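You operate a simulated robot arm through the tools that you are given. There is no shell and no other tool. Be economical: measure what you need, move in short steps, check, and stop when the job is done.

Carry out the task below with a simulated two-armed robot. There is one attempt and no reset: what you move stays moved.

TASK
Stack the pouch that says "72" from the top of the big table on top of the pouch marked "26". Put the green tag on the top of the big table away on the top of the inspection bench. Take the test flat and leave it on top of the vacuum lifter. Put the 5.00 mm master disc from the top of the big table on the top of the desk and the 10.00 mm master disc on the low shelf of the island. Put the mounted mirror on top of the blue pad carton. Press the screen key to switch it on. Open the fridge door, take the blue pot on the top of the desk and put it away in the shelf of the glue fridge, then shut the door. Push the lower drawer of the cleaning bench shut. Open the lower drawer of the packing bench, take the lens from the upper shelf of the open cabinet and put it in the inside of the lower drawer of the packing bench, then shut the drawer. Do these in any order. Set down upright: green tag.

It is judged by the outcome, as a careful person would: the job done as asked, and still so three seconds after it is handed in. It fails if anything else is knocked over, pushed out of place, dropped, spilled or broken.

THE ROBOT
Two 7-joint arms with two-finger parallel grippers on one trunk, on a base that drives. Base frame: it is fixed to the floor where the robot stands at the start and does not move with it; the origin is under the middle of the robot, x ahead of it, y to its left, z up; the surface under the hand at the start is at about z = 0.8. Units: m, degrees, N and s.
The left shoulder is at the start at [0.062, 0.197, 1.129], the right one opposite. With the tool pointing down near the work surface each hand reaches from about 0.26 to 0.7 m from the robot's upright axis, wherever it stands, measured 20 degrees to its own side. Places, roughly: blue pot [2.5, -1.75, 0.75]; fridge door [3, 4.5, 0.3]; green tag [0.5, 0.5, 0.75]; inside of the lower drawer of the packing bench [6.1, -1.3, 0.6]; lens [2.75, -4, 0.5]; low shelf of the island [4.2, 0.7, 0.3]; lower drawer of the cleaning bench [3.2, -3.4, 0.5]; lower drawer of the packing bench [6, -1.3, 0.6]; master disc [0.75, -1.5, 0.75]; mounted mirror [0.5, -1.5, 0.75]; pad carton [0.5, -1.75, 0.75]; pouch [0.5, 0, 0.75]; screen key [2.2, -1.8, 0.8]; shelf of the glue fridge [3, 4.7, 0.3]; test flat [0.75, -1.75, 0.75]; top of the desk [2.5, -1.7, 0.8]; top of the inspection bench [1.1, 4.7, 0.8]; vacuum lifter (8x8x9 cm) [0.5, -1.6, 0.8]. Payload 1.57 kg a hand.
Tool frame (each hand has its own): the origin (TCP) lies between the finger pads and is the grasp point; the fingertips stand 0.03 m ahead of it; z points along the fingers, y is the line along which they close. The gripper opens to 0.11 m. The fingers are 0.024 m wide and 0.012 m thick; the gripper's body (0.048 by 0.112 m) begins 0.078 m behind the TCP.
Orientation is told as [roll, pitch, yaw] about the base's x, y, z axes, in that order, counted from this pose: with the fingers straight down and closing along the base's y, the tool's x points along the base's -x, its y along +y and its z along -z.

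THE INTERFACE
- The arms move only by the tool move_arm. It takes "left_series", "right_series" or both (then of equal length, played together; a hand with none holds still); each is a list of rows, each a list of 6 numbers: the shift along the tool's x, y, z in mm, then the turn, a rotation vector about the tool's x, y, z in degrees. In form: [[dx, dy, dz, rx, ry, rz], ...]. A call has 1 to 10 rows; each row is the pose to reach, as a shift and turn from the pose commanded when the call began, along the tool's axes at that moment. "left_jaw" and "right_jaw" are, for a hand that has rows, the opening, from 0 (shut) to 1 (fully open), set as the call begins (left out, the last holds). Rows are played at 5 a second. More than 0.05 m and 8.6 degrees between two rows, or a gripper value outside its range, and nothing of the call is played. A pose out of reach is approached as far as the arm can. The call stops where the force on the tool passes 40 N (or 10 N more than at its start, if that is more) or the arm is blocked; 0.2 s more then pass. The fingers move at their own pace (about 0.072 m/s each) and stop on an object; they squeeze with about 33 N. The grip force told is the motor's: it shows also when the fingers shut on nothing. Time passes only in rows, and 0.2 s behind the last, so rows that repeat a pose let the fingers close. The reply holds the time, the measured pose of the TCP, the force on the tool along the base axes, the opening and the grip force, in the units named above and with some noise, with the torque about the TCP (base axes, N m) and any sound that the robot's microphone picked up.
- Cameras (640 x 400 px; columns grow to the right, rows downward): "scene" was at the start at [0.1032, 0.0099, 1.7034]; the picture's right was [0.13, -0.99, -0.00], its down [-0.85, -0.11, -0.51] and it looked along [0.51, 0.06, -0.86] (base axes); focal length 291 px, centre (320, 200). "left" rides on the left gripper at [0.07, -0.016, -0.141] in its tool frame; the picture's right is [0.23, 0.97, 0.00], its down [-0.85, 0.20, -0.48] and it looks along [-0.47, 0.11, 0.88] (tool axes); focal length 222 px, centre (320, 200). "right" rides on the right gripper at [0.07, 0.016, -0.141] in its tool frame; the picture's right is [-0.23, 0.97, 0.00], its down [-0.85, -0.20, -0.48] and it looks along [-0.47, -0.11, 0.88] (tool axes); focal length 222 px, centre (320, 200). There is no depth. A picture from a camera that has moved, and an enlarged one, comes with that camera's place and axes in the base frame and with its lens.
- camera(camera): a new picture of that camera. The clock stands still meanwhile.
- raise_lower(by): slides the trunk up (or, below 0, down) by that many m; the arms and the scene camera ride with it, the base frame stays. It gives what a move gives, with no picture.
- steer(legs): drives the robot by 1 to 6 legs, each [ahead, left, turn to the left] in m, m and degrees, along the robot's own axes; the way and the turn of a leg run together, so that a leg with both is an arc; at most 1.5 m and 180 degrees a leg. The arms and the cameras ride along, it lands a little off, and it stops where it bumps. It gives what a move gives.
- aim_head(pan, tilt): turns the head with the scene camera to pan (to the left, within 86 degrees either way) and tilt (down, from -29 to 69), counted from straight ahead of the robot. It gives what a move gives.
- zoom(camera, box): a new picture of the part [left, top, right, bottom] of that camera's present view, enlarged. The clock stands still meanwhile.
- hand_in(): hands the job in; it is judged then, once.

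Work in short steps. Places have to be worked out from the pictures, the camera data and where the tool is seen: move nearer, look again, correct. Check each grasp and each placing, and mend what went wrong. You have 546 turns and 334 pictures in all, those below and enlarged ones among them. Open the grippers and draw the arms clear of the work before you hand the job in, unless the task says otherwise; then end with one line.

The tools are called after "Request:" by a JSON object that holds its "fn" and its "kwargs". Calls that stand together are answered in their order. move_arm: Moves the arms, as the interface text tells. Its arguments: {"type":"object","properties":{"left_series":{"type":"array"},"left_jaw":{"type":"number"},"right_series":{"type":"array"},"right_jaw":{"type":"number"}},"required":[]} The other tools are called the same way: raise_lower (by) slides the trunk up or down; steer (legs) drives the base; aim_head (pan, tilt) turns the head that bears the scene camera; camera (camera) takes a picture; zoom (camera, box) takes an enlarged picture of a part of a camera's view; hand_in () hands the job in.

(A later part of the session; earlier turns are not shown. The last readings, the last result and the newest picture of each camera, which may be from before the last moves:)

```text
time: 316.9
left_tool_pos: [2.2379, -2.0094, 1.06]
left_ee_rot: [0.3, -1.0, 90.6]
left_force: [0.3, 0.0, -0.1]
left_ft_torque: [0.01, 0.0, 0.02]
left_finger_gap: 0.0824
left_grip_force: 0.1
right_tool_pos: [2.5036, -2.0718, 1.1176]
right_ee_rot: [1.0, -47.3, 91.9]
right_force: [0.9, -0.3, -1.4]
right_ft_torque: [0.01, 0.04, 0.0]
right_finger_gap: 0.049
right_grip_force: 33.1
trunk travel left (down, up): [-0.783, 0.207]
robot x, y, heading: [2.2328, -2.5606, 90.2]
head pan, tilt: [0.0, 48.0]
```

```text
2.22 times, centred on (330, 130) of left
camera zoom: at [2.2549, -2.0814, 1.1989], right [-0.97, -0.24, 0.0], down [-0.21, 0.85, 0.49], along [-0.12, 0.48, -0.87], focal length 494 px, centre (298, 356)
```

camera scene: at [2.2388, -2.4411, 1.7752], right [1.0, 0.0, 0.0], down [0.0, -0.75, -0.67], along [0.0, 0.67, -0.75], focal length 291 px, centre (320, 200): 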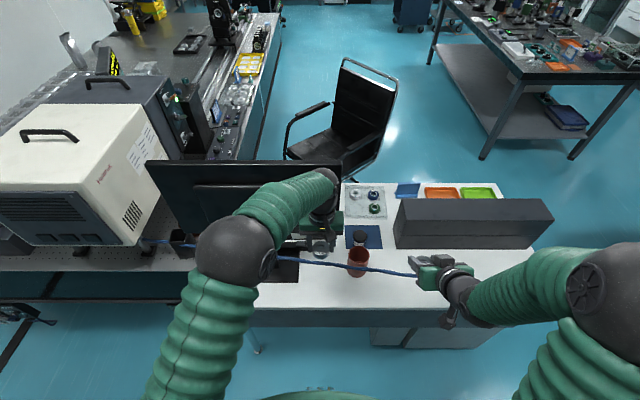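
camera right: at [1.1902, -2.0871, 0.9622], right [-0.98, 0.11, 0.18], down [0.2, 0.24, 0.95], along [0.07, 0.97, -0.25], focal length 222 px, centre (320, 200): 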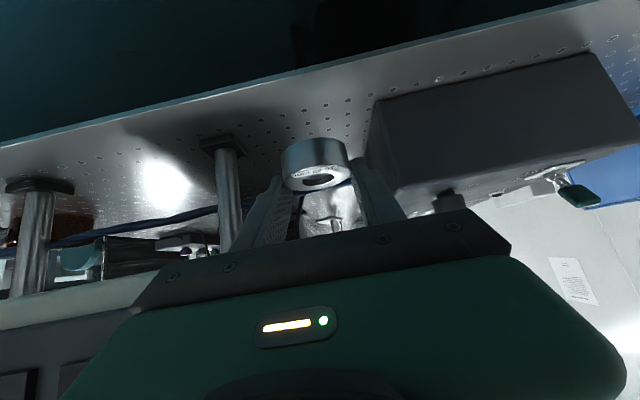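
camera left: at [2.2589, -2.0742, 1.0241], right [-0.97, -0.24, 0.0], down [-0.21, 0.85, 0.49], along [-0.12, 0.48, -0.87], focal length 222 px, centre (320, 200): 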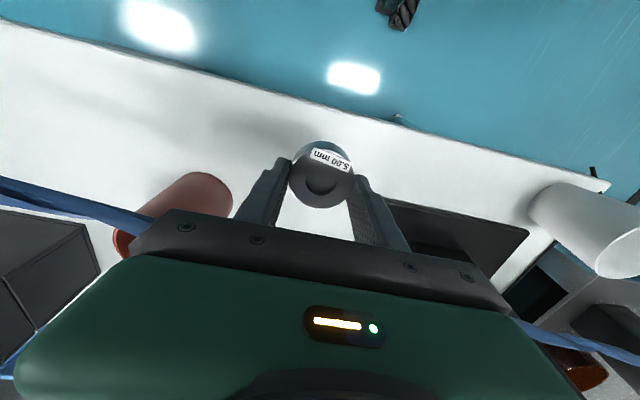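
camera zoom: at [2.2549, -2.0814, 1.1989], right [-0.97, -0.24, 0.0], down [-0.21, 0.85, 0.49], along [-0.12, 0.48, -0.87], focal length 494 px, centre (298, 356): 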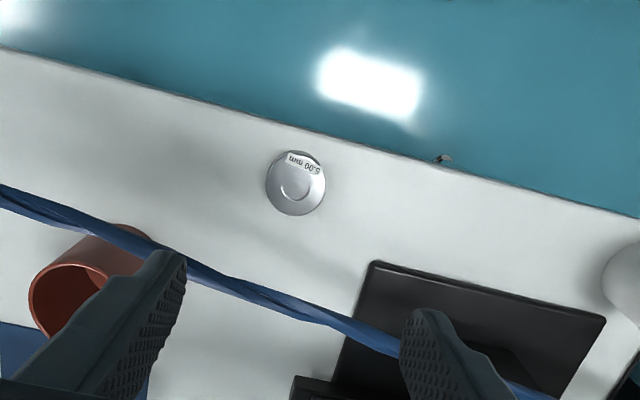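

The 5.00 mm disc lies on the desk. I retract both hands, back off, and turn around to look at the cleaning bench.

Request:
{"fn": "move_arm", "kwargs": {"left_series": [[33, 0, 0, 0, 0, 0], [66, 20, 0, 0, 0, 0], [99, 50, 0, 0, 0, 0], [132, 82, 0, 0, 0, 0], [165, 115, 0, 0, 0, 0], [198, 150, 0, 0, 0, 0], [231, 185, 0, 0, 0, 0], [260, 220, 0, 0, 0, 0]], "right_series": [[10, 0, -11, 0, 0, 0], [20, 0, -22, 0, 0, 0], [30, 0, -33, 0, 0, 0], [40, 0, -44, 0, 0, 0], [50, 0, -55, 0, 0, 0], [60, 0, -66, 0, 0, 0], [70, 0, -77, 0, 0, 0], [80, 0, -88, 0, 0, 0]]}}

Request:
{"fn": "steer", "kwargs": {"legs": [[-0.25, 0, 0], [0, 0, -90]]}}

Request:
{"fn": "aim_head", "kwargs": {"pan": -50, "tilt": 30}}

Request:
{"fn": "camera", "kwargs": {"camera": "scene"}}

```text
time: 318.8
left_tool_pos: [2.0195, -2.2513, 1.0592]
left_ee_rot: [0.2, -1.0, 90.6]
left_force: [0.3, 0.0, -0.3]
left_ft_torque: [0.0, -0.04, 0.01]
left_finger_gap: 0.0826
left_grip_force: 0.1
left hand out of reach, approached as far as the arm can: row 8
right_tool_pos: [2.5522, -2.1124, 1.1207]
right_ee_rot: [1.1, -47.4, 92.0]
right_force: [0.0, -0.8, -1.5]
right_ft_torque: [-0.03, 0.02, 0.03]
right_finger_gap: 0.0491
right_grip_force: 33.2
right hand out of reach, approached as far as the arm can: row 2, 3, 4, 5, 6, 7, 8
trunk travel left (down, up): [-0.783, 0.207]
robot x, y, heading: [2.2351, -2.5599, 89.9]
head pan, tilt: [0.0, 48.0]
```

```text
time: 324.4
left_tool_pos: [2.5458, -2.5999, 1.0589]
left_ee_rot: [0.3, -0.8, -0.1]
left_force: [0.5, -0.3, -0.5]
left_ft_torque: [0.0, -0.02, -0.01]
left_finger_gap: 0.0824
left_grip_force: 0.1
right_tool_pos: [2.6795, -3.1339, 1.1198]
right_ee_rot: [1.1, -47.3, 1.3]
right_force: [0.2, -0.9, -1.9]
right_ft_torque: [-0.03, 0.01, -0.02]
right_finger_gap: 0.0492
right_grip_force: 33.5
trunk travel left (down, up): [-0.783, 0.207]
robot x, y, heading: [2.2346, -2.8101, -0.6]
head pan, tilt: [0.0, 48.0]
```

```text
time: 325.6
left_tool_pos: [2.5469, -2.5999, 1.0583]
left_ee_rot: [0.3, -0.8, -0.1]
left_force: [1.1, 0.2, -0.4]
left_ft_torque: [-0.01, 0.0, 0.0]
left_finger_gap: 0.0825
left_grip_force: 0.1
right_tool_pos: [2.6784, -3.1328, 1.1204]
right_ee_rot: [1.1, -47.3, 1.3]
right_force: [-1.1, 0.1, -2.3]
right_ft_torque: [0.04, 0.02, -0.01]
right_finger_gap: 0.0491
right_grip_force: 33.1
trunk travel left (down, up): [-0.783, 0.207]
robot x, y, heading: [2.2386, -2.8125, -0.5]
head pan, tilt: [-50.0, 30.0]
```

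```text
175 pictures are left
camera scene: at [2.3276, -2.8812, 1.8023], right [-0.77, -0.64, 0.0], down [-0.32, 0.39, -0.86], along [0.55, -0.67, -0.5], focal length 291 px, centre (320, 200)
```

scene: 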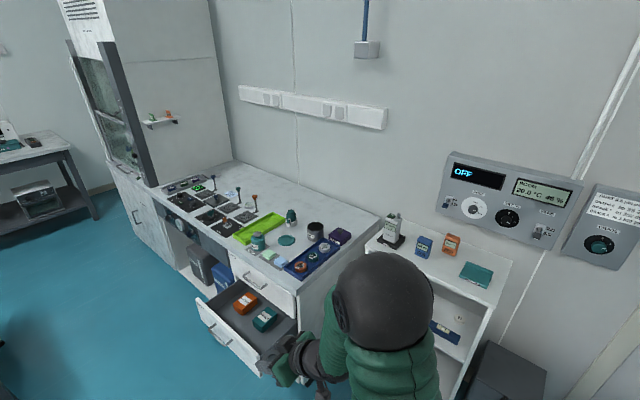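

The lower drawer of the cleaning bench sticks out to y≈-3.32 (face at -3.57), x 3.0–3.57. I drive in front of it and turn to face it.

Request:
{"fn": "steer", "kwargs": {"legs": [[0.86, 0.06, 0], [0, 0, -89.5]]}}

Request:
{"fn": "aim_head", "kwargs": {"pan": 0, "tilt": 45}}

Request:
{"fn": "camera", "kwargs": {"camera": "scene"}}

```text
time: 334.0
left_tool_pos: [3.3164, -3.0649, 1.0592]
left_ee_rot: [0.3, -0.7, -88.4]
left_force: [0.1, -0.2, 0.0]
left_ft_torque: [0.04, 0.0, 0.0]
left_finger_gap: 0.0823
left_grip_force: 0.1
right_tool_pos: [2.7887, -3.2123, 1.12]
right_ee_rot: [1.0, -47.2, -87.3]
right_force: [-0.5, 0.6, -2.9]
right_ft_torque: [-0.02, -0.03, -0.01]
right_finger_gap: 0.0491
right_grip_force: 33.3
trunk travel left (down, up): [-0.783, 0.207]
robot x, y, heading: [3.0971, -2.7598, -88.9]
head pan, tilt: [-50.0, 30.0]
```

```text
time: 335.1
left_tool_pos: [3.3168, -3.0645, 1.0577]
left_ee_rot: [0.2, -0.8, -88.4]
left_force: [-0.8, 0.3, 0.8]
left_ft_torque: [0.03, -0.01, 0.0]
left_finger_gap: 0.0825
left_grip_force: 0.0
right_tool_pos: [2.7875, -3.211, 1.1195]
right_ee_rot: [1.1, -47.4, -87.3]
right_force: [0.1, -0.1, -2.1]
right_ft_torque: [-0.01, -0.02, 0.03]
right_finger_gap: 0.049
right_grip_force: 33.0
trunk travel left (down, up): [-0.783, 0.207]
robot x, y, heading: [3.0976, -2.7596, -89.2]
head pan, tilt: [0.0, 45.0]
```

```text
174 pictures are left
camera scene: at [3.1012, -2.8724, 1.7797], right [-1.0, -0.01, 0.0], down [-0.01, 0.71, -0.71], along [0.01, -0.71, -0.71], focal length 291 px, centre (320, 200)
```

scene: 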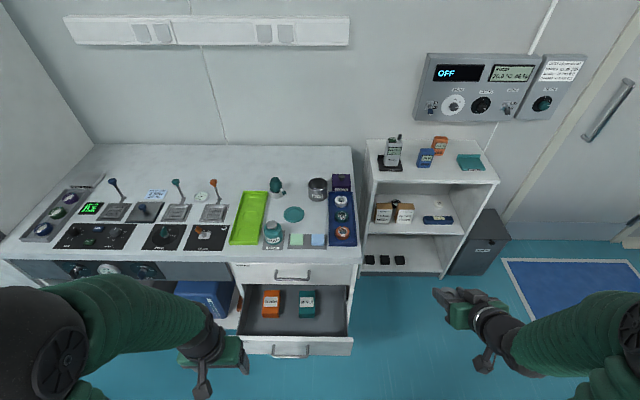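

Request:
{"fn": "zoom", "kwargs": {"camera": "scene", "box": [350, 130, 510, 280]}}

Request:
{"fn": "zoom", "kwargs": {"camera": "scene", "box": [220, 240, 370, 370]}}

```text
2.67 times, centred on (430, 205) of scene
camera zoom: at [3.1012, -2.8724, 1.7797], right [-1.0, -0.01, 0.0], down [-0.01, 0.71, -0.71], along [0.01, -0.71, -0.71], focal length 776 px, centre (27, 187)
```

zoom: 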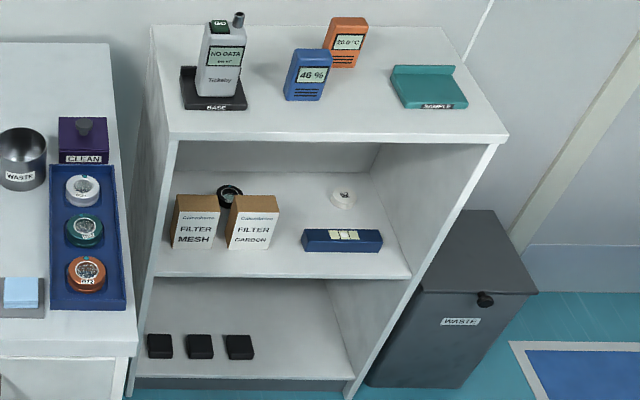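

```text
3.08 times, centred on (295, 305) of scene
camera zoom: at [3.1012, -2.8724, 1.7797], right [-1.0, -0.01, 0.0], down [-0.01, 0.71, -0.71], along [0.01, -0.71, -0.71], focal length 895 px, centre (397, -123)
```

zoom: 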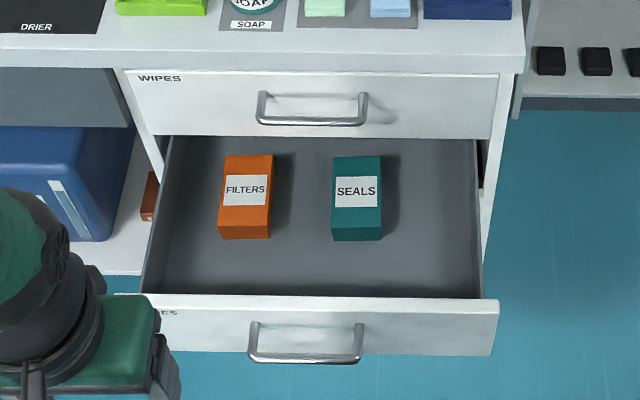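

The lens must be identified later; first the drawer. I lower the trunk and tilt the left hand's closed fingers forward to push beside the handle.

Request:
{"fn": "raise_lower", "kwargs": {"by": -0.4}}

Request:
{"fn": "move_arm", "kwargs": {"left_series": [[0, 0, 0, 0, -8.5, 0], [0, 0, 10, 0, -17, 0], [0, 0, 20, 0, -25.5, 0], [0, 0, 30, 0, -34, 0], [0, 0, 40, 0, -42.5, 0], [0, 0, 50, 0, -51, 0], [0, 0, 60, 0, -59.5, 0]], "left_jaw": 0}}

```text
time: 339.0
left_tool_pos: [3.3158, -3.0648, 0.6585]
left_ee_rot: [0.3, -0.8, -88.6]
left_force: [-0.5, -0.2, 0.3]
left_ft_torque: [-0.03, 0.0, 0.04]
left_finger_gap: 0.0827
left_grip_force: 0.1
right_tool_pos: [2.7876, -3.2103, 0.7211]
right_ee_rot: [1.1, -47.4, -87.4]
right_force: [-0.1, 0.0, -2.2]
right_ft_torque: [0.0, -0.03, -0.04]
right_finger_gap: 0.0488
right_grip_force: 33.4
trunk travel left (down, up): [-0.383, 0.607]
robot x, y, heading: [3.0971, -2.7593, -89.2]
head pan, tilt: [0.0, 45.0]
```

```text
time: 340.6
left_tool_pos: [3.3263, -3.0896, 0.5279]
left_ee_rot: [3.0, -62.3, -90.8]
left_force: [-0.2, 0.3, 0.0]
left_ft_torque: [0.03, -0.05, 0.03]
left_finger_gap: 0.0
left_grip_force: 21.2
left hand out of reach, approached as far as the arm can: row 1, 2, 3, 4, 5, 6, 7
right_tool_pos: [2.786, -3.2078, 0.7204]
right_ee_rot: [1.0, -47.5, -87.2]
right_force: [-0.3, 0.4, -2.0]
right_ft_torque: [0.03, 0.02, 0.02]
right_finger_gap: 0.0487
right_grip_force: 33.5
trunk travel left (down, up): [-0.383, 0.607]
robot x, y, heading: [3.0996, -2.7581, -89.3]
head pan, tilt: [0.0, 45.0]
```

Request:
{"fn": "raise_lower", "kwargs": {"by": -0.1}}

Request:
{"fn": "steer", "kwargs": {"legs": [[0.15, 0.06, 0]]}}

Request:
{"fn": "camera", "kwargs": {"camera": "scene"}}

```text
time: 341.9
left_tool_pos: [3.3257, -3.0888, 0.4265]
left_ee_rot: [2.6, -61.9, -90.7]
left_force: [-0.6, -0.5, 0.2]
left_ft_torque: [-0.03, 0.01, 0.01]
left_finger_gap: 0.0
left_grip_force: 21.3
right_tool_pos: [2.7879, -3.2102, 0.6205]
right_ee_rot: [1.1, -47.4, -87.2]
right_force: [0.5, 0.7, -2.4]
right_ft_torque: [0.0, -0.04, -0.02]
right_finger_gap: 0.049
right_grip_force: 33.3
trunk travel left (down, up): [-0.283, 0.707]
robot x, y, heading: [3.0998, -2.7559, -89.0]
head pan, tilt: [0.0, 45.0]
```

```text
time: 343.3
left_tool_pos: [3.3872, -3.2369, 0.4254]
left_ee_rot: [3.0, -61.9, -91.2]
left_force: [0.4, 0.4, -0.8]
left_ft_torque: [0.03, -0.03, 0.02]
left_finger_gap: 0.0
left_grip_force: 21.8
right_tool_pos: [2.8503, -3.3571, 0.6192]
right_ee_rot: [1.2, -47.3, -87.3]
right_force: [-0.3, -1.3, -2.7]
right_ft_torque: [0.03, -0.01, -0.02]
right_finger_gap: 0.049
right_grip_force: 33.2
trunk travel left (down, up): [-0.283, 0.707]
robot x, y, heading: [3.1626, -2.9037, -89.1]
head pan, tilt: [0.0, 45.0]
```

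```text
171 pictures are left
camera scene: at [3.1632, -3.0191, 1.2795], right [-1.0, -0.02, 0.0], down [-0.01, 0.71, -0.71], along [0.01, -0.71, -0.71], focal length 291 px, centre (320, 200)
```

scene: 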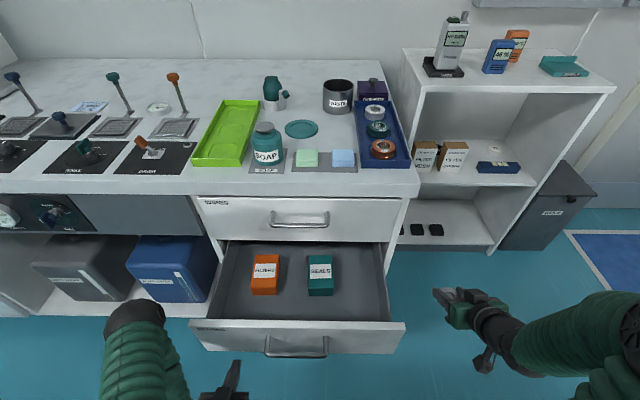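

The left fingertips are aligned beside the handle. I shift the right hand outward for clearance, then push by driving forward.

Request:
{"fn": "move_arm", "kwargs": {"right_series": [[0, -20, 0, 0, 0, 0], [0, -40, 0, 0, 0, 0], [0, -60, 0, 0, 0, 0]]}}

Request:
{"fn": "steer", "kwargs": {"legs": [[0.2, 0, 0]]}}

Request:
{"fn": "camera", "kwargs": {"camera": "scene"}}

```text
time: 344.1
left_tool_pos: [3.3893, -3.2361, 0.4265]
left_ee_rot: [3.2, -62.0, -91.3]
left_force: [-0.1, 0.0, -0.8]
left_ft_torque: [0.0, 0.02, 0.01]
left_finger_gap: 0.0
left_grip_force: 21.7
right_tool_pos: [2.7889, -3.3603, 0.6171]
right_ee_rot: [1.2, -47.4, -87.2]
right_force: [-0.1, -0.7, -2.6]
right_ft_torque: [0.02, -0.02, -0.04]
right_finger_gap: 0.049
right_grip_force: 32.8
trunk travel left (down, up): [-0.283, 0.707]
robot x, y, heading: [3.1607, -2.9037, -89.1]
head pan, tilt: [0.0, 45.0]
```

```text
time: 345.8
left_tool_pos: [3.3915, -3.4317, 0.4266]
left_ee_rot: [3.2, -62.1, -91.1]
left_force: [-0.4, -0.4, 0.6]
left_ft_torque: [0.04, 0.01, 0.01]
left_finger_gap: 0.0
left_grip_force: 21.7
right_tool_pos: [2.7918, -3.556, 0.617]
right_ee_rot: [1.2, -47.5, -87.3]
right_force: [0.5, 0.5, -3.2]
right_ft_torque: [0.0, 0.03, -0.03]
right_finger_gap: 0.0488
right_grip_force: 33.4
trunk travel left (down, up): [-0.283, 0.707]
robot x, y, heading: [3.1586, -3.101, -89.0]
head pan, tilt: [0.0, 45.0]
stopped in leg 1: the robot was blocked; the commanded pose is now the measured one
```

```text
170 pictures are left
camera scene: at [3.1653, -3.2138, 1.2801], right [-1.0, -0.02, 0.0], down [-0.01, 0.71, -0.71], along [0.01, -0.71, -0.71], focal length 291 px, centre (320, 200)
```

scene: 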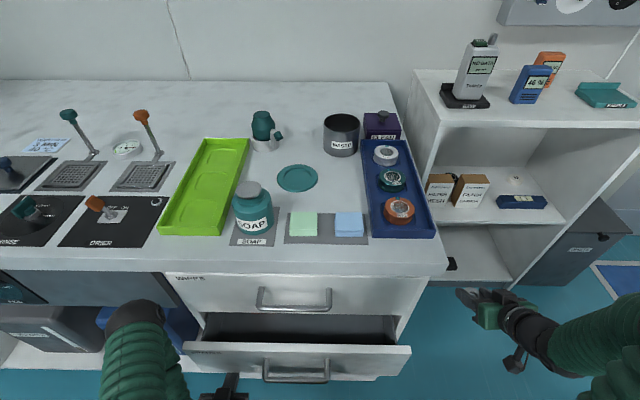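

The drawer moves in; about 10 cm remain. I keep pushing.

Request:
{"fn": "steer", "kwargs": {"legs": [[0.1, 0, 0]]}}

Request:
{"fn": "camera", "kwargs": {"camera": "scene"}}

```text
time: 346.6
left_tool_pos: [3.3905, -3.4308, 0.4224]
left_ee_rot: [2.1, -60.9, -89.2]
left_force: [-0.2, -1.0, 0.0]
left_ft_torque: [0.01, 0.0, 0.02]
left_finger_gap: 0.0
left_grip_force: 21.4
right_tool_pos: [2.7945, -3.568, 0.6208]
right_ee_rot: [1.3, -47.9, -86.9]
right_force: [0.5, 0.7, -2.3]
right_ft_torque: [-0.02, 0.0, -0.02]
right_finger_gap: 0.0492
right_grip_force: 32.7
trunk travel left (down, up): [-0.283, 0.707]
robot x, y, heading: [3.1601, -3.1128, -88.5]
head pan, tilt: [0.0, 45.0]
stopped in leg 1: the robot was blocked; the commanded pose is now the measured one
```

```text
169 pictures are left
camera scene: at [3.1576, -3.2126, 1.2815], right [-1.0, -0.02, -0.01], down [-0.01, 0.7, -0.71], along [0.02, -0.71, -0.7], focal length 291 px, centre (320, 200)
```

scene: 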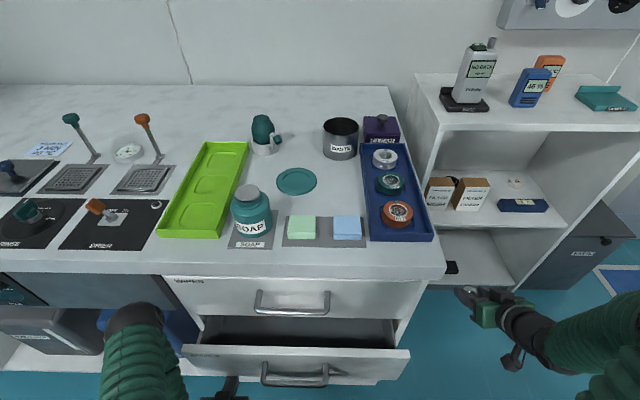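

The tucked left elbow seems to block at the counter. I back off and extend the left arm forward, then push again.

Request:
{"fn": "steer", "kwargs": {"legs": [[-0.28, 0, -0.5]]}}

Request:
{"fn": "move_arm", "kwargs": {"left_series": [[-19, 0, 36, 0, 0, 0], [-38, 0, 72, 0, 0, 0], [-57, 0, 108, 0, 0, 0], [-77, 0, 144, 0, 0, 0], [-96, 0, 180, 0, 0, 0], [-118, 0, 221, 0, 0, 0]]}}

Request:
{"fn": "camera", "kwargs": {"camera": "scene"}}

```text
time: 348.6
left_tool_pos: [3.3824, -3.1627, 0.418]
left_ee_rot: [1.7, -60.5, -89.9]
left_force: [0.2, -0.5, 0.1]
left_ft_torque: [0.01, -0.02, 0.01]
left_finger_gap: 0.0
left_grip_force: 20.8
right_tool_pos: [2.7865, -3.2935, 0.617]
right_ee_rot: [1.0, -47.3, -87.3]
right_force: [-0.9, 0.0, -2.3]
right_ft_torque: [0.0, -0.03, -0.01]
right_finger_gap: 0.049
right_grip_force: 33.1
trunk travel left (down, up): [-0.283, 0.707]
robot x, y, heading: [3.1632, -2.8454, -89.4]
head pan, tilt: [0.0, 45.0]
```

```text
time: 350.0
left_tool_pos: [3.3878, -3.4143, 0.4091]
left_ee_rot: [1.7, -60.4, -89.8]
left_force: [-1.3, -0.2, -0.3]
left_ft_torque: [0.0, 0.0, -0.02]
left_finger_gap: 0.0
left_grip_force: 21.2
right_tool_pos: [2.7865, -3.2923, 0.6178]
right_ee_rot: [1.1, -47.3, -87.6]
right_force: [0.5, 0.3, -1.9]
right_ft_torque: [0.03, 0.05, 0.01]
right_finger_gap: 0.0491
right_grip_force: 33.0
trunk travel left (down, up): [-0.283, 0.707]
robot x, y, heading: [3.1536, -2.8395, -89.8]
head pan, tilt: [0.0, 45.0]
```

```text
168 pictures are left
camera scene: at [3.1602, -2.9546, 1.2796], right [-1.0, -0.01, 0.0], down [-0.01, 0.71, -0.71], along [0.01, -0.71, -0.71], focal length 291 px, centre (320, 200)
```

scene: 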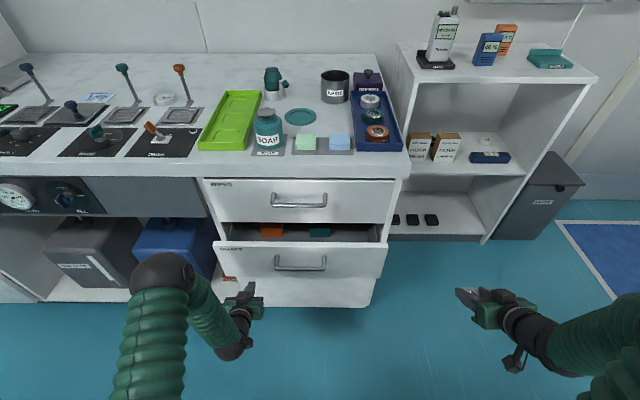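

Arm extended. I drive forward to push the drawer home.

Request:
{"fn": "steer", "kwargs": {"legs": [[0.13, 0, 0]]}}

Request:
{"fn": "camera", "kwargs": {"camera": "scene"}}

```text
time: 351.0
left_tool_pos: [3.389, -3.4603, 0.4068]
left_ee_rot: [1.7, -60.0, -89.7]
left_force: [0.2, 0.0, -0.1]
left_ft_torque: [-0.02, 0.02, -0.03]
left_finger_gap: 0.0
left_grip_force: 21.3
right_tool_pos: [2.7897, -3.3464, 0.6159]
right_ee_rot: [1.1, -47.1, -87.3]
right_force: [-0.5, 0.2, -1.8]
right_ft_torque: [-0.01, -0.04, -0.03]
right_finger_gap: 0.0491
right_grip_force: 33.9
trunk travel left (down, up): [-0.283, 0.707]
robot x, y, heading: [3.1579, -2.8945, -89.3]
head pan, tilt: [0.0, 45.0]
stopped in leg 1: the force on the tool passed its limit at 165 N (the readings are from after the stop); the commanded pose is now the measured one
```

```text
167 pictures are left
camera scene: at [3.162, -3.0073, 1.2792], right [-1.0, -0.01, 0.0], down [-0.01, 0.71, -0.71], along [0.01, -0.71, -0.71], focal length 291 px, centre (320, 200)
```

scene: 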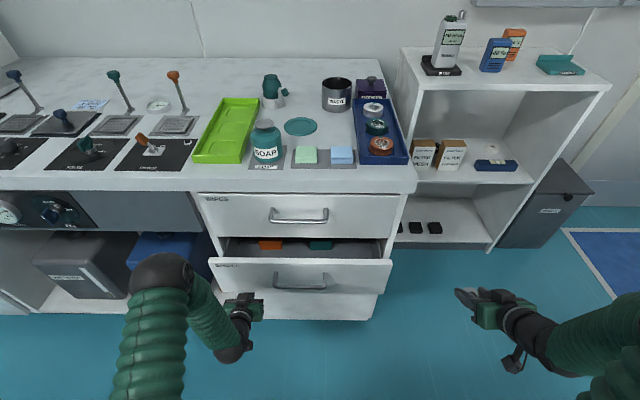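

The drawer's front is higher than I thought (z≈0.46–0.62); my fingertips were below it, against the plinth. I back off, raise 0.12 m and push again.

Request:
{"fn": "steer", "kwargs": {"legs": [[-0.12, 0, 0]]}}

Request:
{"fn": "raise_lower", "kwargs": {"by": 0.13}}

Request:
{"fn": "steer", "kwargs": {"legs": [[0.14, 0, 0]]}}

Request:
{"fn": "camera", "kwargs": {"camera": "scene"}}

```text
time: 352.2
left_tool_pos: [3.3882, -3.3377, 0.408]
left_ee_rot: [1.8, -60.0, -89.7]
left_force: [0.3, 0.0, 0.4]
left_ft_torque: [0.0, -0.03, 0.01]
left_finger_gap: 0.0003
left_grip_force: 21.3
right_tool_pos: [2.7895, -3.2265, 0.6181]
right_ee_rot: [1.0, -47.3, -87.0]
right_force: [0.8, 0.3, -2.9]
right_ft_torque: [-0.03, 0.0, 0.02]
right_finger_gap: 0.049
right_grip_force: 32.5
trunk travel left (down, up): [-0.283, 0.707]
robot x, y, heading: [3.1563, -2.7729, -89.1]
head pan, tilt: [0.0, 45.0]
```

```text
time: 353.8
left_tool_pos: [3.3892, -3.3395, 0.5387]
left_ee_rot: [1.7, -60.2, -89.6]
left_force: [-0.1, 0.6, -0.4]
left_ft_torque: [0.0, 0.01, -0.02]
left_finger_gap: 0.0
left_grip_force: 21.3
right_tool_pos: [2.788, -3.2277, 0.747]
right_ee_rot: [1.1, -47.3, -87.1]
right_force: [0.0, 0.0, -2.9]
right_ft_torque: [0.04, 0.04, -0.01]
right_finger_gap: 0.0491
right_grip_force: 33.0
trunk travel left (down, up): [-0.413, 0.577]
robot x, y, heading: [3.1568, -2.7741, -89.0]
head pan, tilt: [0.0, 45.0]
```

```text
time: 355.1
left_tool_pos: [3.3894, -3.4567, 0.5358]
left_ee_rot: [1.7, -59.5, -89.7]
left_force: [0.4, 0.5, 0.6]
left_ft_torque: [0.01, 0.03, -0.01]
left_finger_gap: 0.0
left_grip_force: 21.4
right_tool_pos: [2.789, -3.3485, 0.7479]
right_ee_rot: [1.1, -47.4, -87.5]
right_force: [1.3, -0.4, -3.3]
right_ft_torque: [-0.01, -0.01, 0.01]
right_finger_gap: 0.0493
right_grip_force: 32.3
trunk travel left (down, up): [-0.413, 0.577]
robot x, y, heading: [3.1549, -2.8958, -89.2]
head pan, tilt: [0.0, 45.0]
stopped in leg 1: the force on the tool passed its limit at 110 N (the readings are from after the stop); the commanded pose is now the measured one
```

```text
166 pictures are left
camera scene: at [3.162, -3.0128, 1.4094], right [-1.0, -0.01, 0.0], down [-0.01, 0.71, -0.7], along [0.01, -0.7, -0.71], focal length 291 px, centre (320, 200)
```

scene: 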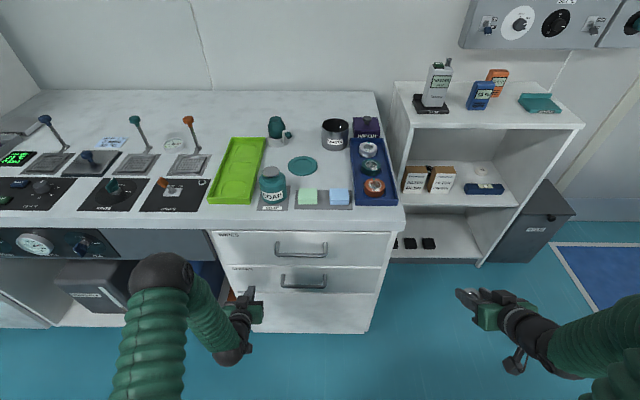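

The lower drawer looks shut. I check it closely and look at the cabinet's upper shelf.

Request:
{"fn": "steer", "kwargs": {"legs": [[-0.12, 0, 0]]}}

Request:
{"fn": "zoom", "kwargs": {"camera": "scene", "box": [200, 200, 400, 330]}}

Request:
{"fn": "zoom", "kwargs": {"camera": "scene", "box": [370, 120, 530, 230]}}

```text
time: 356.3
left_tool_pos: [3.3866, -3.3382, 0.5366]
left_ee_rot: [1.6, -59.7, -89.8]
left_force: [0.9, 0.6, 0.9]
left_ft_torque: [0.01, 0.04, -0.01]
left_finger_gap: 0.0
left_grip_force: 21.3
right_tool_pos: [2.7882, -3.2291, 0.7499]
right_ee_rot: [1.1, -47.5, -87.3]
right_force: [0.3, -0.3, -3.2]
right_ft_torque: [0.0, -0.02, -0.01]
right_finger_gap: 0.0489
right_grip_force: 33.1
trunk travel left (down, up): [-0.413, 0.577]
robot x, y, heading: [3.1569, -2.7829, -89.1]
head pan, tilt: [0.0, 45.0]
```

```text
3.08 times, centred on (300, 265) of scene
camera zoom: at [3.1605, -2.8914, 1.4097], right [-1.0, -0.01, 0.0], down [-0.01, 0.71, -0.71], along [0.01, -0.71, -0.71], focal length 895 px, centre (382, 0)
```

zoom: 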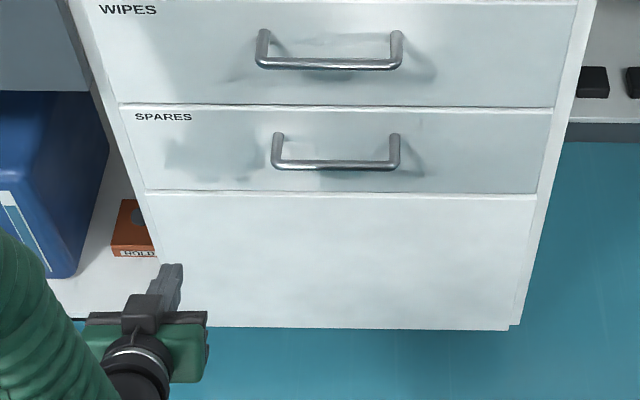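

```text
3.64 times, centred on (450, 175) of scene
camera zoom: at [3.1605, -2.8914, 1.4097], right [-1.0, -0.01, 0.0], down [-0.01, 0.71, -0.71], along [0.01, -0.71, -0.71], focal length 1058 px, centre (-153, 291)
```

zoom: 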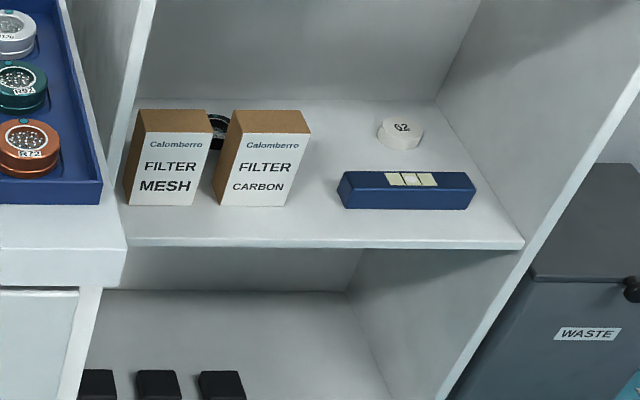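

The drawer is shut. The lens (black ring) lies on the upper shelf behind the two filter boxes, about (2.64, -4.16), shelf z≈0.46. I move in front of the cabinet for a closer look.

Request:
{"fn": "steer", "kwargs": {"legs": [[0, -0.74, 0], [0.25, 0, 0]]}}

Request:
{"fn": "aim_head", "kwargs": {"pan": 15, "tilt": 42}}

Request:
{"fn": "camera", "kwargs": {"camera": "scene"}}

```text
time: 361.8
left_tool_pos: [2.6522, -3.601, 0.5369]
left_ee_rot: [1.6, -59.5, -88.9]
left_force: [-0.3, -0.1, -0.5]
left_ft_torque: [-0.02, -0.02, -0.03]
left_finger_gap: 0.0
left_grip_force: 21.2
right_tool_pos: [2.0505, -3.4994, 0.7504]
right_ee_rot: [1.1, -47.5, -86.6]
right_force: [-0.6, -0.4, -1.4]
right_ft_torque: [0.02, 0.0, 0.01]
right_finger_gap: 0.0493
right_grip_force: 32.9
trunk travel left (down, up): [-0.413, 0.577]
robot x, y, heading: [2.4158, -3.0429, -88.7]
head pan, tilt: [0.0, 45.0]
```

```text
time: 362.6
left_tool_pos: [2.6505, -3.5999, 0.5385]
left_ee_rot: [1.6, -59.7, -89.0]
left_force: [-0.8, -0.1, 0.1]
left_ft_torque: [-0.01, 0.01, 0.01]
left_finger_gap: 0.0003
left_grip_force: 21.0
right_tool_pos: [2.0511, -3.4982, 0.7491]
right_ee_rot: [1.1, -47.6, -86.7]
right_force: [-0.3, 0.6, -2.4]
right_ft_torque: [-0.01, 0.04, 0.01]
right_finger_gap: 0.0491
right_grip_force: 32.4
trunk travel left (down, up): [-0.413, 0.577]
robot x, y, heading: [2.4177, -3.0447, -88.4]
head pan, tilt: [15.0, 42.0]
```

```text
163 pictures are left
camera scene: at [2.4413, -3.1576, 1.414], right [-0.96, -0.28, 0.0], down [-0.19, 0.64, -0.74], along [0.21, -0.71, -0.67], focal length 291 px, centre (320, 200)
```

scene: 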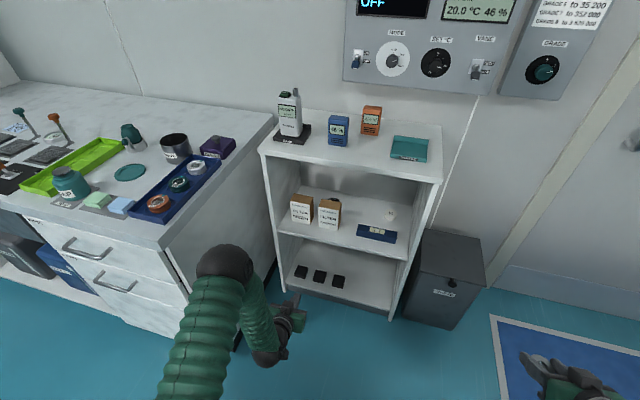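

Request:
{"fn": "zoom", "kwargs": {"camera": "scene", "box": [260, 150, 420, 260]}}

```text
3.64 times, centred on (340, 205) of scene
camera zoom: at [2.4413, -3.1576, 1.414], right [-0.96, -0.28, 0.0], down [-0.19, 0.64, -0.74], along [0.21, -0.71, -0.67], focal length 1058 px, centre (247, 182)
```

zoom: 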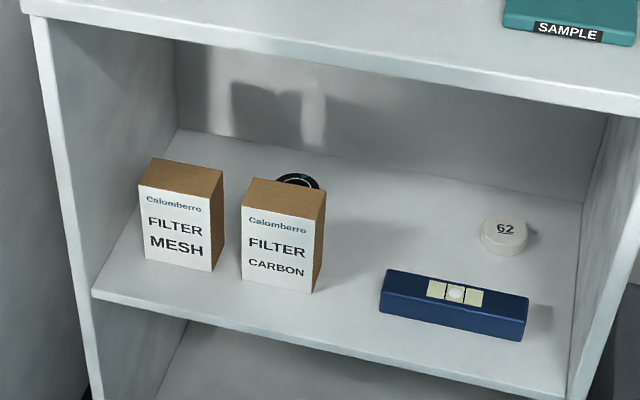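

The lens lies right behind the carbon box at about (2.66, -4.155). I'll enter at the right of that box (x≈2.53) with the left hand tilted 45°, then slide sideways behind it. First I set the tilt and height.

Request:
{"fn": "move_arm", "kwargs": {"left_series": [[-5, 0, -10, 0, 5, 0], [-12, 0, -20, 0, 10, 0], [-18, 0, -28, 0, 15, 0]], "left_jaw": 0.3}}

Request:
{"fn": "steer", "kwargs": {"legs": [[0, -0.1, 0], [0.2, 0, -1.5]]}}

Request:
{"fn": "camera", "kwargs": {"camera": "scene"}}

```text
time: 363.4
left_tool_pos: [2.6523, -3.5852, 0.5701]
left_ee_rot: [1.1, -44.7, -88.5]
left_force: [0.0, 0.2, 0.1]
left_ft_torque: [0.02, -0.01, -0.02]
left_finger_gap: 0.0331
left_grip_force: 0.1
right_tool_pos: [2.0494, -3.4975, 0.7499]
right_ee_rot: [1.1, -47.6, -86.7]
right_force: [0.5, -0.4, -2.4]
right_ft_torque: [0.03, 0.01, 0.01]
right_finger_gap: 0.0489
right_grip_force: 32.9
trunk travel left (down, up): [-0.413, 0.577]
robot x, y, heading: [2.4146, -3.0443, -88.7]
head pan, tilt: [15.0, 42.0]
```

```text
time: 365.7
left_tool_pos: [2.5486, -3.7962, 0.567]
left_ee_rot: [0.7, -44.8, -89.4]
left_force: [-0.5, -0.7, 0.0]
left_ft_torque: [-0.02, 0.01, -0.05]
left_finger_gap: 0.0328
left_grip_force: 0.0
right_tool_pos: [1.9513, -3.6957, 0.7512]
right_ee_rot: [0.7, -47.6, -87.5]
right_force: [-0.4, -0.5, -2.8]
right_ft_torque: [0.03, 0.04, -0.01]
right_finger_gap: 0.0488
right_grip_force: 33.8
trunk travel left (down, up): [-0.413, 0.577]
robot x, y, heading: [2.3202, -3.2502, -90.1]
head pan, tilt: [15.0, 42.0]
```

```text
161 pictures are left
camera scene: at [2.3502, -3.3634, 1.4138], right [-0.97, -0.26, 0.0], down [-0.18, 0.65, -0.74], along [0.19, -0.72, -0.67], focal length 291 px, centre (320, 200)
```

scene: 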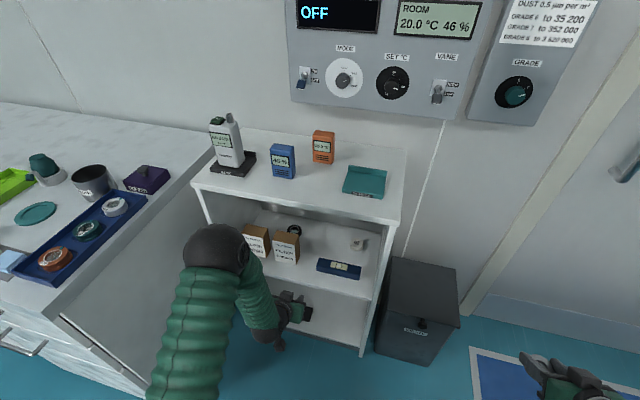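

Request:
{"fn": "zoom", "kwargs": {"camera": "scene", "box": [220, 190, 380, 300]}}

Request:
{"fn": "camera", "kwargs": {"camera": "left"}}

```text
3.64 times, centred on (300, 245) of scene
camera zoom: at [2.3502, -3.3634, 1.4138], right [-0.97, -0.26, 0.0], down [-0.18, 0.65, -0.74], along [0.19, -0.72, -0.67], focal length 1058 px, centre (393, 36)
```

zoom: 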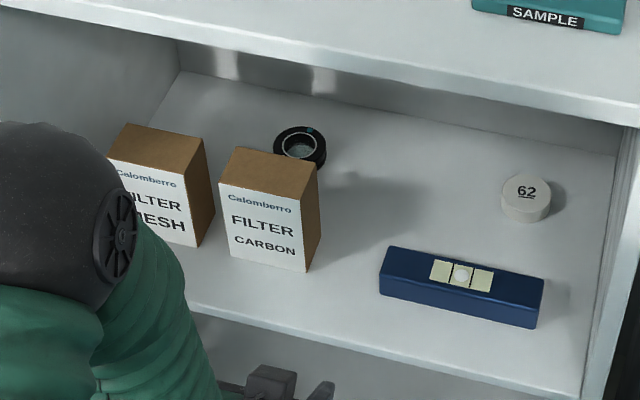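

```text
159 pictures are left
camera left: at [2.5296, -3.6477, 0.6171], right [0.97, 0.18, -0.15], down [0.2, -0.27, 0.94], along [0.13, -0.95, -0.3], focal length 222 px, centre (320, 200)
```

left: 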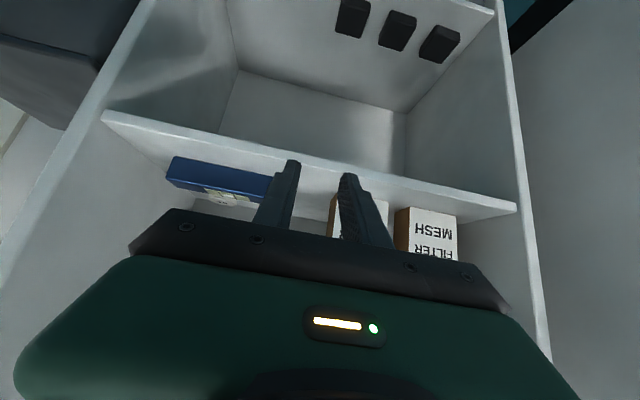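

I extend the left arm forward (so that the elbow stays outside the cabinet) and check.

Request:
{"fn": "move_arm", "kwargs": {"left_series": [[-24, 0, 24, 0, 0, 0], [-48, 0, 48, 0, 0, 0], [-72, 0, 72, 0, 0, 0], [-92, 0, 92, 0, 0, 0]]}}

Request:
{"fn": "camera", "kwargs": {"camera": "scene"}}

```text
time: 366.7
left_tool_pos: [2.5486, -3.9233, 0.5695]
left_ee_rot: [1.2, -44.8, -89.5]
left_force: [-0.3, 0.8, -0.3]
left_ft_torque: [-0.01, -0.01, 0.0]
left_finger_gap: 0.033
left_grip_force: 0.0
right_tool_pos: [1.9474, -3.6941, 0.7488]
right_ee_rot: [1.0, -47.6, -87.8]
right_force: [-0.1, 0.4, -3.1]
right_ft_torque: [0.0, 0.0, 0.02]
right_finger_gap: 0.049
right_grip_force: 33.1
trunk travel left (down, up): [-0.413, 0.577]
robot x, y, heading: [2.3231, -3.2493, -90.1]
head pan, tilt: [15.0, 42.0]
```

```text
158 pictures are left
camera scene: at [2.3444, -3.3634, 1.4139], right [-0.97, -0.26, 0.0], down [-0.17, 0.65, -0.74], along [0.19, -0.72, -0.67], focal length 291 px, centre (320, 200)
```

scene: 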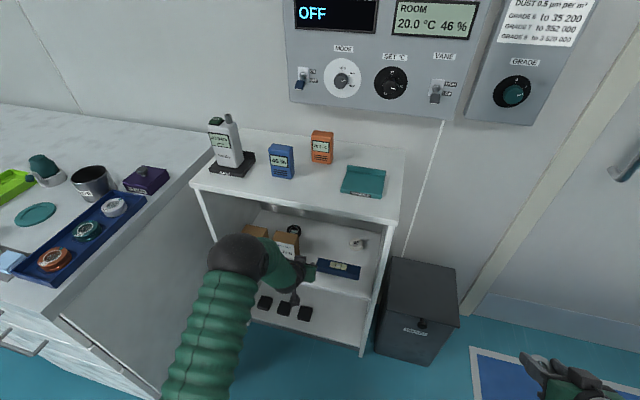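

Reach is good. I extend the arm further and shift 2 cm away from the box.

Request:
{"fn": "move_arm", "kwargs": {"left_series": [[-10, -20, 10, 0, 0, 0], [-30, -20, 30, 0, 0, 0], [-50, -20, 50, 0, 0, 0], [-68, -20, 68, 0, 0, 0]]}}

Request:
{"fn": "zoom", "kwargs": {"camera": "scene", "box": [180, 180, 420, 340]}}

```text
time: 367.7
left_tool_pos: [2.5302, -4.0204, 0.5669]
left_ee_rot: [1.1, -44.6, -89.6]
left_force: [0.7, -1.4, -0.3]
left_ft_torque: [0.02, 0.01, -0.01]
left_finger_gap: 0.0331
left_grip_force: 0.1
right_tool_pos: [1.9482, -3.6945, 0.7513]
right_ee_rot: [1.1, -47.8, -87.8]
right_force: [-0.7, 0.2, -2.2]
right_ft_torque: [0.01, -0.02, -0.03]
right_finger_gap: 0.0487
right_grip_force: 33.4
trunk travel left (down, up): [-0.413, 0.577]
robot x, y, heading: [2.3228, -3.2487, -89.9]
head pan, tilt: [15.0, 42.0]
```

```text
2.50 times, centred on (300, 260) of scene
camera zoom: at [2.3446, -3.3636, 1.4139], right [-0.97, -0.26, 0.0], down [-0.17, 0.65, -0.74], along [0.19, -0.72, -0.67], focal length 727 px, centre (370, 50)
```

zoom: 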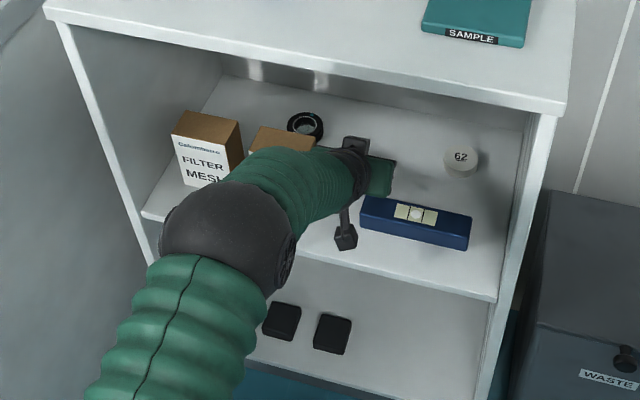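

Request:
{"fn": "steer", "kwargs": {"legs": [[0.1, 0, 0]]}}

Request:
{"fn": "move_arm", "kwargs": {"left_series": [[6, 0, 6, 0, 4, 0], [12, 0, 12, 0, 8, 0], [18, 0, 18, 0, 12, 0], [24, 0, 24, 0, 15, 0]], "left_jaw": 0.72}}

Request:
{"fn": "zoom", "kwargs": {"camera": "scene", "box": [180, 180, 420, 340]}}

Request:
{"fn": "camera", "kwargs": {"camera": "left"}}

```text
time: 368.9
left_tool_pos: [2.5282, -4.1219, 0.5664]
left_ee_rot: [1.1, -44.7, -89.8]
left_force: [-0.3, 0.4, 0.2]
left_ft_torque: [0.04, 0.02, 0.01]
left_finger_gap: 0.0331
left_grip_force: 0.1
right_tool_pos: [1.9474, -3.7947, 0.751]
right_ee_rot: [1.0, -47.6, -87.9]
right_force: [0.2, -0.3, -2.1]
right_ft_torque: [0.02, -0.03, 0.0]
right_finger_gap: 0.049
right_grip_force: 32.7
trunk travel left (down, up): [-0.413, 0.577]
robot x, y, heading: [2.3235, -3.3494, -89.8]
head pan, tilt: [15.0, 42.0]
```

```text
time: 369.9
left_tool_pos: [2.5294, -4.1206, 0.5337]
left_ee_rot: [0.9, -29.7, -89.3]
left_force: [0.3, 0.0, -0.8]
left_ft_torque: [-0.05, -0.02, -0.05]
left_finger_gap: 0.0794
left_grip_force: 0.1
right_tool_pos: [1.948, -3.7934, 0.7518]
right_ee_rot: [1.0, -47.7, -87.8]
right_force: [-0.2, 0.7, -2.1]
right_ft_torque: [0.05, -0.02, -0.01]
right_finger_gap: 0.049
right_grip_force: 33.8
trunk travel left (down, up): [-0.413, 0.577]
robot x, y, heading: [2.3233, -3.3505, -89.9]
head pan, tilt: [15.0, 42.0]
```

```text
2.50 times, centred on (300, 260) of scene
camera zoom: at [2.3448, -3.4643, 1.4139], right [-0.97, -0.26, 0.0], down [-0.17, 0.65, -0.74], along [0.19, -0.72, -0.67], focal length 727 px, centre (370, 50)
```

zoom: 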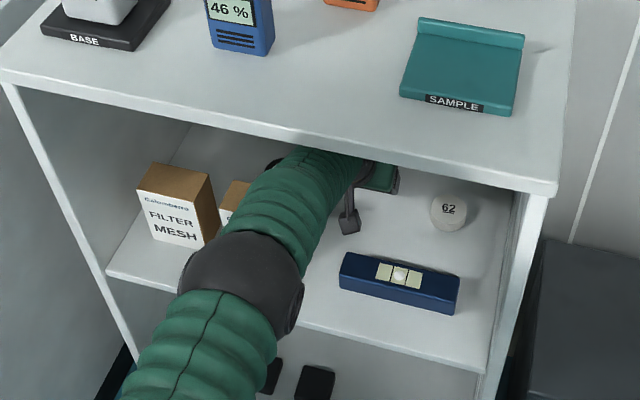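

```text
155 pictures are left
camera left: at [2.51, -3.9917, 0.6196], right [0.97, 0.22, -0.1], down [0.2, -0.5, 0.84], along [0.13, -0.84, -0.53], focal length 222 px, centre (320, 200)
```

left: 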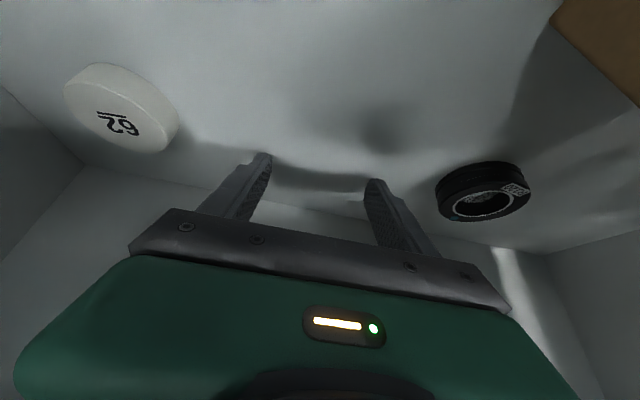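

The left camera sees the lens clearly behind the carbon box. I go 25 mm deeper and slide sideways (+x) above the lens.

Request:
{"fn": "move_arm", "kwargs": {"left_series": [[-22, 0, 12, 0, 0, 0], [-22, 35, 12, 0, 0, 0], [-22, 70, 12, 0, 0, 0], [-22, 105, 12, 0, 0, 0], [-22, 135, 12, 0, 0, 0]]}}

Request:
{"fn": "camera", "kwargs": {"camera": "left"}}

Request:
{"fn": "zoom", "kwargs": {"camera": "scene", "box": [180, 180, 420, 340]}}

```text
time: 371.1
left_tool_pos: [2.635, -4.1214, 0.5392]
left_ee_rot: [1.0, -29.9, -89.3]
left_force: [-0.6, -0.8, 0.5]
left_ft_torque: [0.01, 0.0, 0.0]
left_finger_gap: 0.0793
left_grip_force: 0.0
left hand out of reach, approached as far as the arm can: row 1, 2, 3, 4, 5
right_tool_pos: [1.948, -3.793, 0.7517]
right_ee_rot: [1.0, -47.8, -87.9]
right_force: [-0.2, -0.4, -3.2]
right_ft_torque: [-0.01, 0.01, 0.01]
right_finger_gap: 0.0488
right_grip_force: 32.6
trunk travel left (down, up): [-0.413, 0.577]
robot x, y, heading: [2.3245, -3.3538, -89.8]
head pan, tilt: [15.0, 42.0]
```

```text
154 pictures are left
camera left: at [2.6157, -3.9916, 0.6261], right [0.97, 0.22, -0.1], down [0.2, -0.5, 0.84], along [0.13, -0.84, -0.53], focal length 222 px, centre (320, 200)
```

left: 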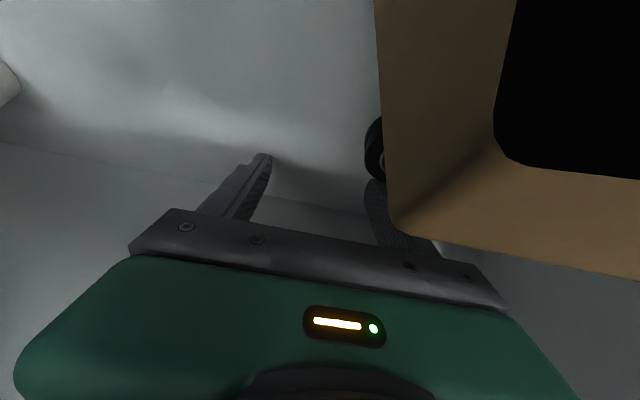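

```text
2.50 times, centred on (300, 260) of scene
camera zoom: at [2.3454, -3.4634, 1.4139], right [-0.97, -0.26, 0.0], down [-0.17, 0.65, -0.74], along [0.19, -0.72, -0.67], focal length 727 px, centre (370, 50)
```

zoom: 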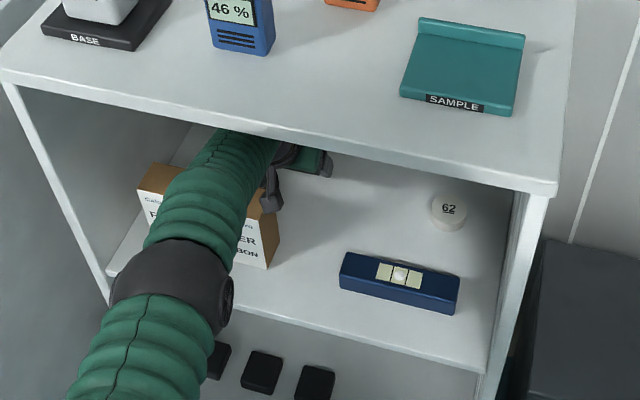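

The arm is at its limit and the wrist camera would foul the box in this orientation. I back out the way I came and will re-enter with the hand vertical, closing along y.

Request:
{"fn": "move_arm", "kwargs": {"left_series": [[0, -35, 0, 0, 0, 0], [0, -70, 0, 0, 0, 0], [0, -105, -5, 0, 0, 0]]}}

Request:
{"fn": "move_arm", "kwargs": {"left_series": [[-5, 0, -10, 0, 0, 0], [-10, 0, -20, 0, 0, 0], [-15, 0, -28, 0, 0, 0]], "left_jaw": 0.3}}

```text
time: 371.9
left_tool_pos: [2.5284, -4.1179, 0.5409]
left_ee_rot: [0.9, -29.7, -89.3]
left_force: [-0.5, 0.4, 0.9]
left_ft_torque: [0.01, -0.03, 0.02]
left_finger_gap: 0.0794
left_grip_force: 0.1
right_tool_pos: [1.9469, -3.7934, 0.7507]
right_ee_rot: [1.1, -47.8, -87.9]
right_force: [0.3, 0.2, -1.9]
right_ft_torque: [0.0, -0.01, 0.01]
right_finger_gap: 0.0486
right_grip_force: 33.1
trunk travel left (down, up): [-0.413, 0.577]
robot x, y, heading: [2.3234, -3.3527, -89.6]
head pan, tilt: [15.0, 42.0]
```

```text
time: 372.5
left_tool_pos: [2.5262, -4.1009, 0.5328]
left_ee_rot: [0.6, -28.3, -89.4]
left_force: [3.3, -39.3, 54.9]
left_ft_torque: [-1.47, 0.82, 0.85]
left_finger_gap: 0.03
left_grip_force: 0.1
right_tool_pos: [1.9515, -3.7909, 0.7499]
right_ee_rot: [0.7, -47.7, -87.7]
right_force: [0.7, -0.4, -2.1]
right_ft_torque: [0.04, 0.01, 0.02]
right_finger_gap: 0.0492
right_grip_force: 32.6
trunk travel left (down, up): [-0.413, 0.577]
robot x, y, heading: [2.3176, -3.3494, -89.9]
head pan, tilt: [15.0, 42.0]
stopped in row 3 (left hand): the force on the tool passed its limit at 65 N (the readings are from after the stop); the commanded pose is now the measured one
```

Unexpected contact near the fingertips; I look before moving.

Request:
{"fn": "camera", "kwargs": {"camera": "left"}}

Request:
{"fn": "zoom", "kwargs": {"camera": "scene", "box": [180, 180, 420, 340]}}

```text
152 pictures are left
camera left: at [2.5072, -3.9745, 0.6221], right [0.97, 0.21, -0.1], down [0.2, -0.52, 0.83], along [0.13, -0.82, -0.55], focal length 222 px, centre (320, 200)
```

left: 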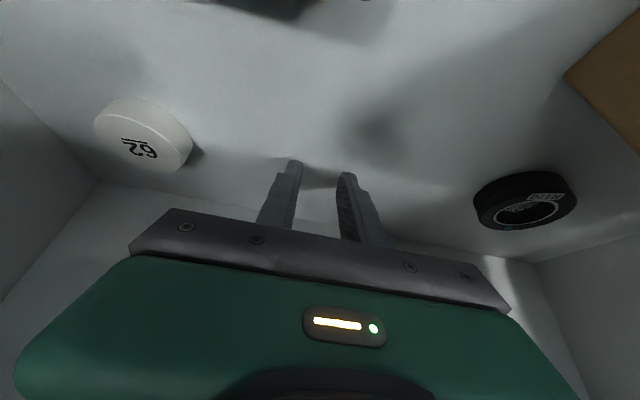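

```text
2.50 times, centred on (300, 260) of scene
camera zoom: at [2.3494, -3.4684, 1.411], right [-0.97, -0.26, 0.0], down [-0.18, 0.65, -0.74], along [0.19, -0.71, -0.68], focal length 727 px, centre (370, 50)
```

zoom: 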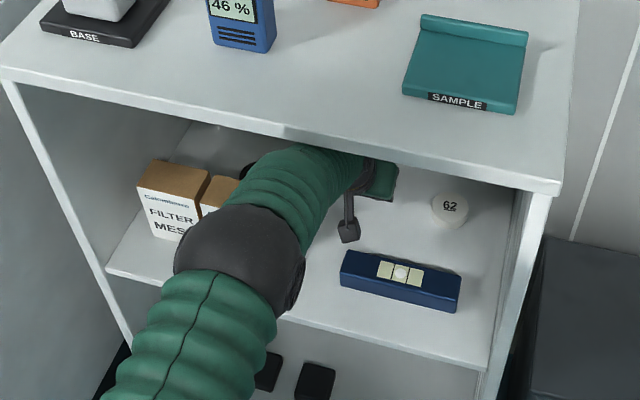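

The fingertips rest on the shelf — so the shelf is at z≈0.50, higher than assumed. I raise by the trunk.

Request:
{"fn": "raise_lower", "kwargs": {"by": 0.04}}

Request:
{"fn": "steer", "kwargs": {"legs": [[-0.35, 0, 0]]}}

```text
time: 372.8
left_tool_pos: [2.5267, -4.0995, 0.5319]
left_ee_rot: [0.5, -28.8, -89.3]
left_force: [2.5, -27.0, 38.4]
left_ft_torque: [-1.02, 0.59, 0.55]
left_finger_gap: 0.0309
left_grip_force: 0.0
right_tool_pos: [1.9506, -3.7855, 0.7542]
right_ee_rot: [0.8, -47.8, -87.6]
right_force: [0.5, 0.4, -2.4]
right_ft_torque: [0.02, 0.01, 0.03]
right_finger_gap: 0.0492
right_grip_force: 33.2
trunk travel left (down, up): [-0.412, 0.578]
robot x, y, heading: [2.3273, -3.3489, -89.8]
head pan, tilt: [15.0, 42.0]
stopped: the force on the tool passed its limit at 103 N (the readings are from after the stop); the commanded pose is now the measured one
```

```text
time: 375.1
left_tool_pos: [2.5217, -3.7458, 0.5401]
left_ee_rot: [0.8, -28.8, -89.6]
left_force: [-0.8, 0.1, 1.1]
left_ft_torque: [-0.01, 0.0, -0.02]
left_finger_gap: 0.0331
left_grip_force: 0.0
right_tool_pos: [1.9463, -3.4333, 0.7551]
right_ee_rot: [1.1, -48.1, -87.9]
right_force: [0.4, 0.4, -2.3]
right_ft_torque: [0.04, 0.0, -0.01]
right_finger_gap: 0.049
right_grip_force: 32.9
trunk travel left (down, up): [-0.412, 0.578]
robot x, y, heading: [2.3241, -2.9977, -90.0]
head pan, tilt: [15.0, 42.0]
```

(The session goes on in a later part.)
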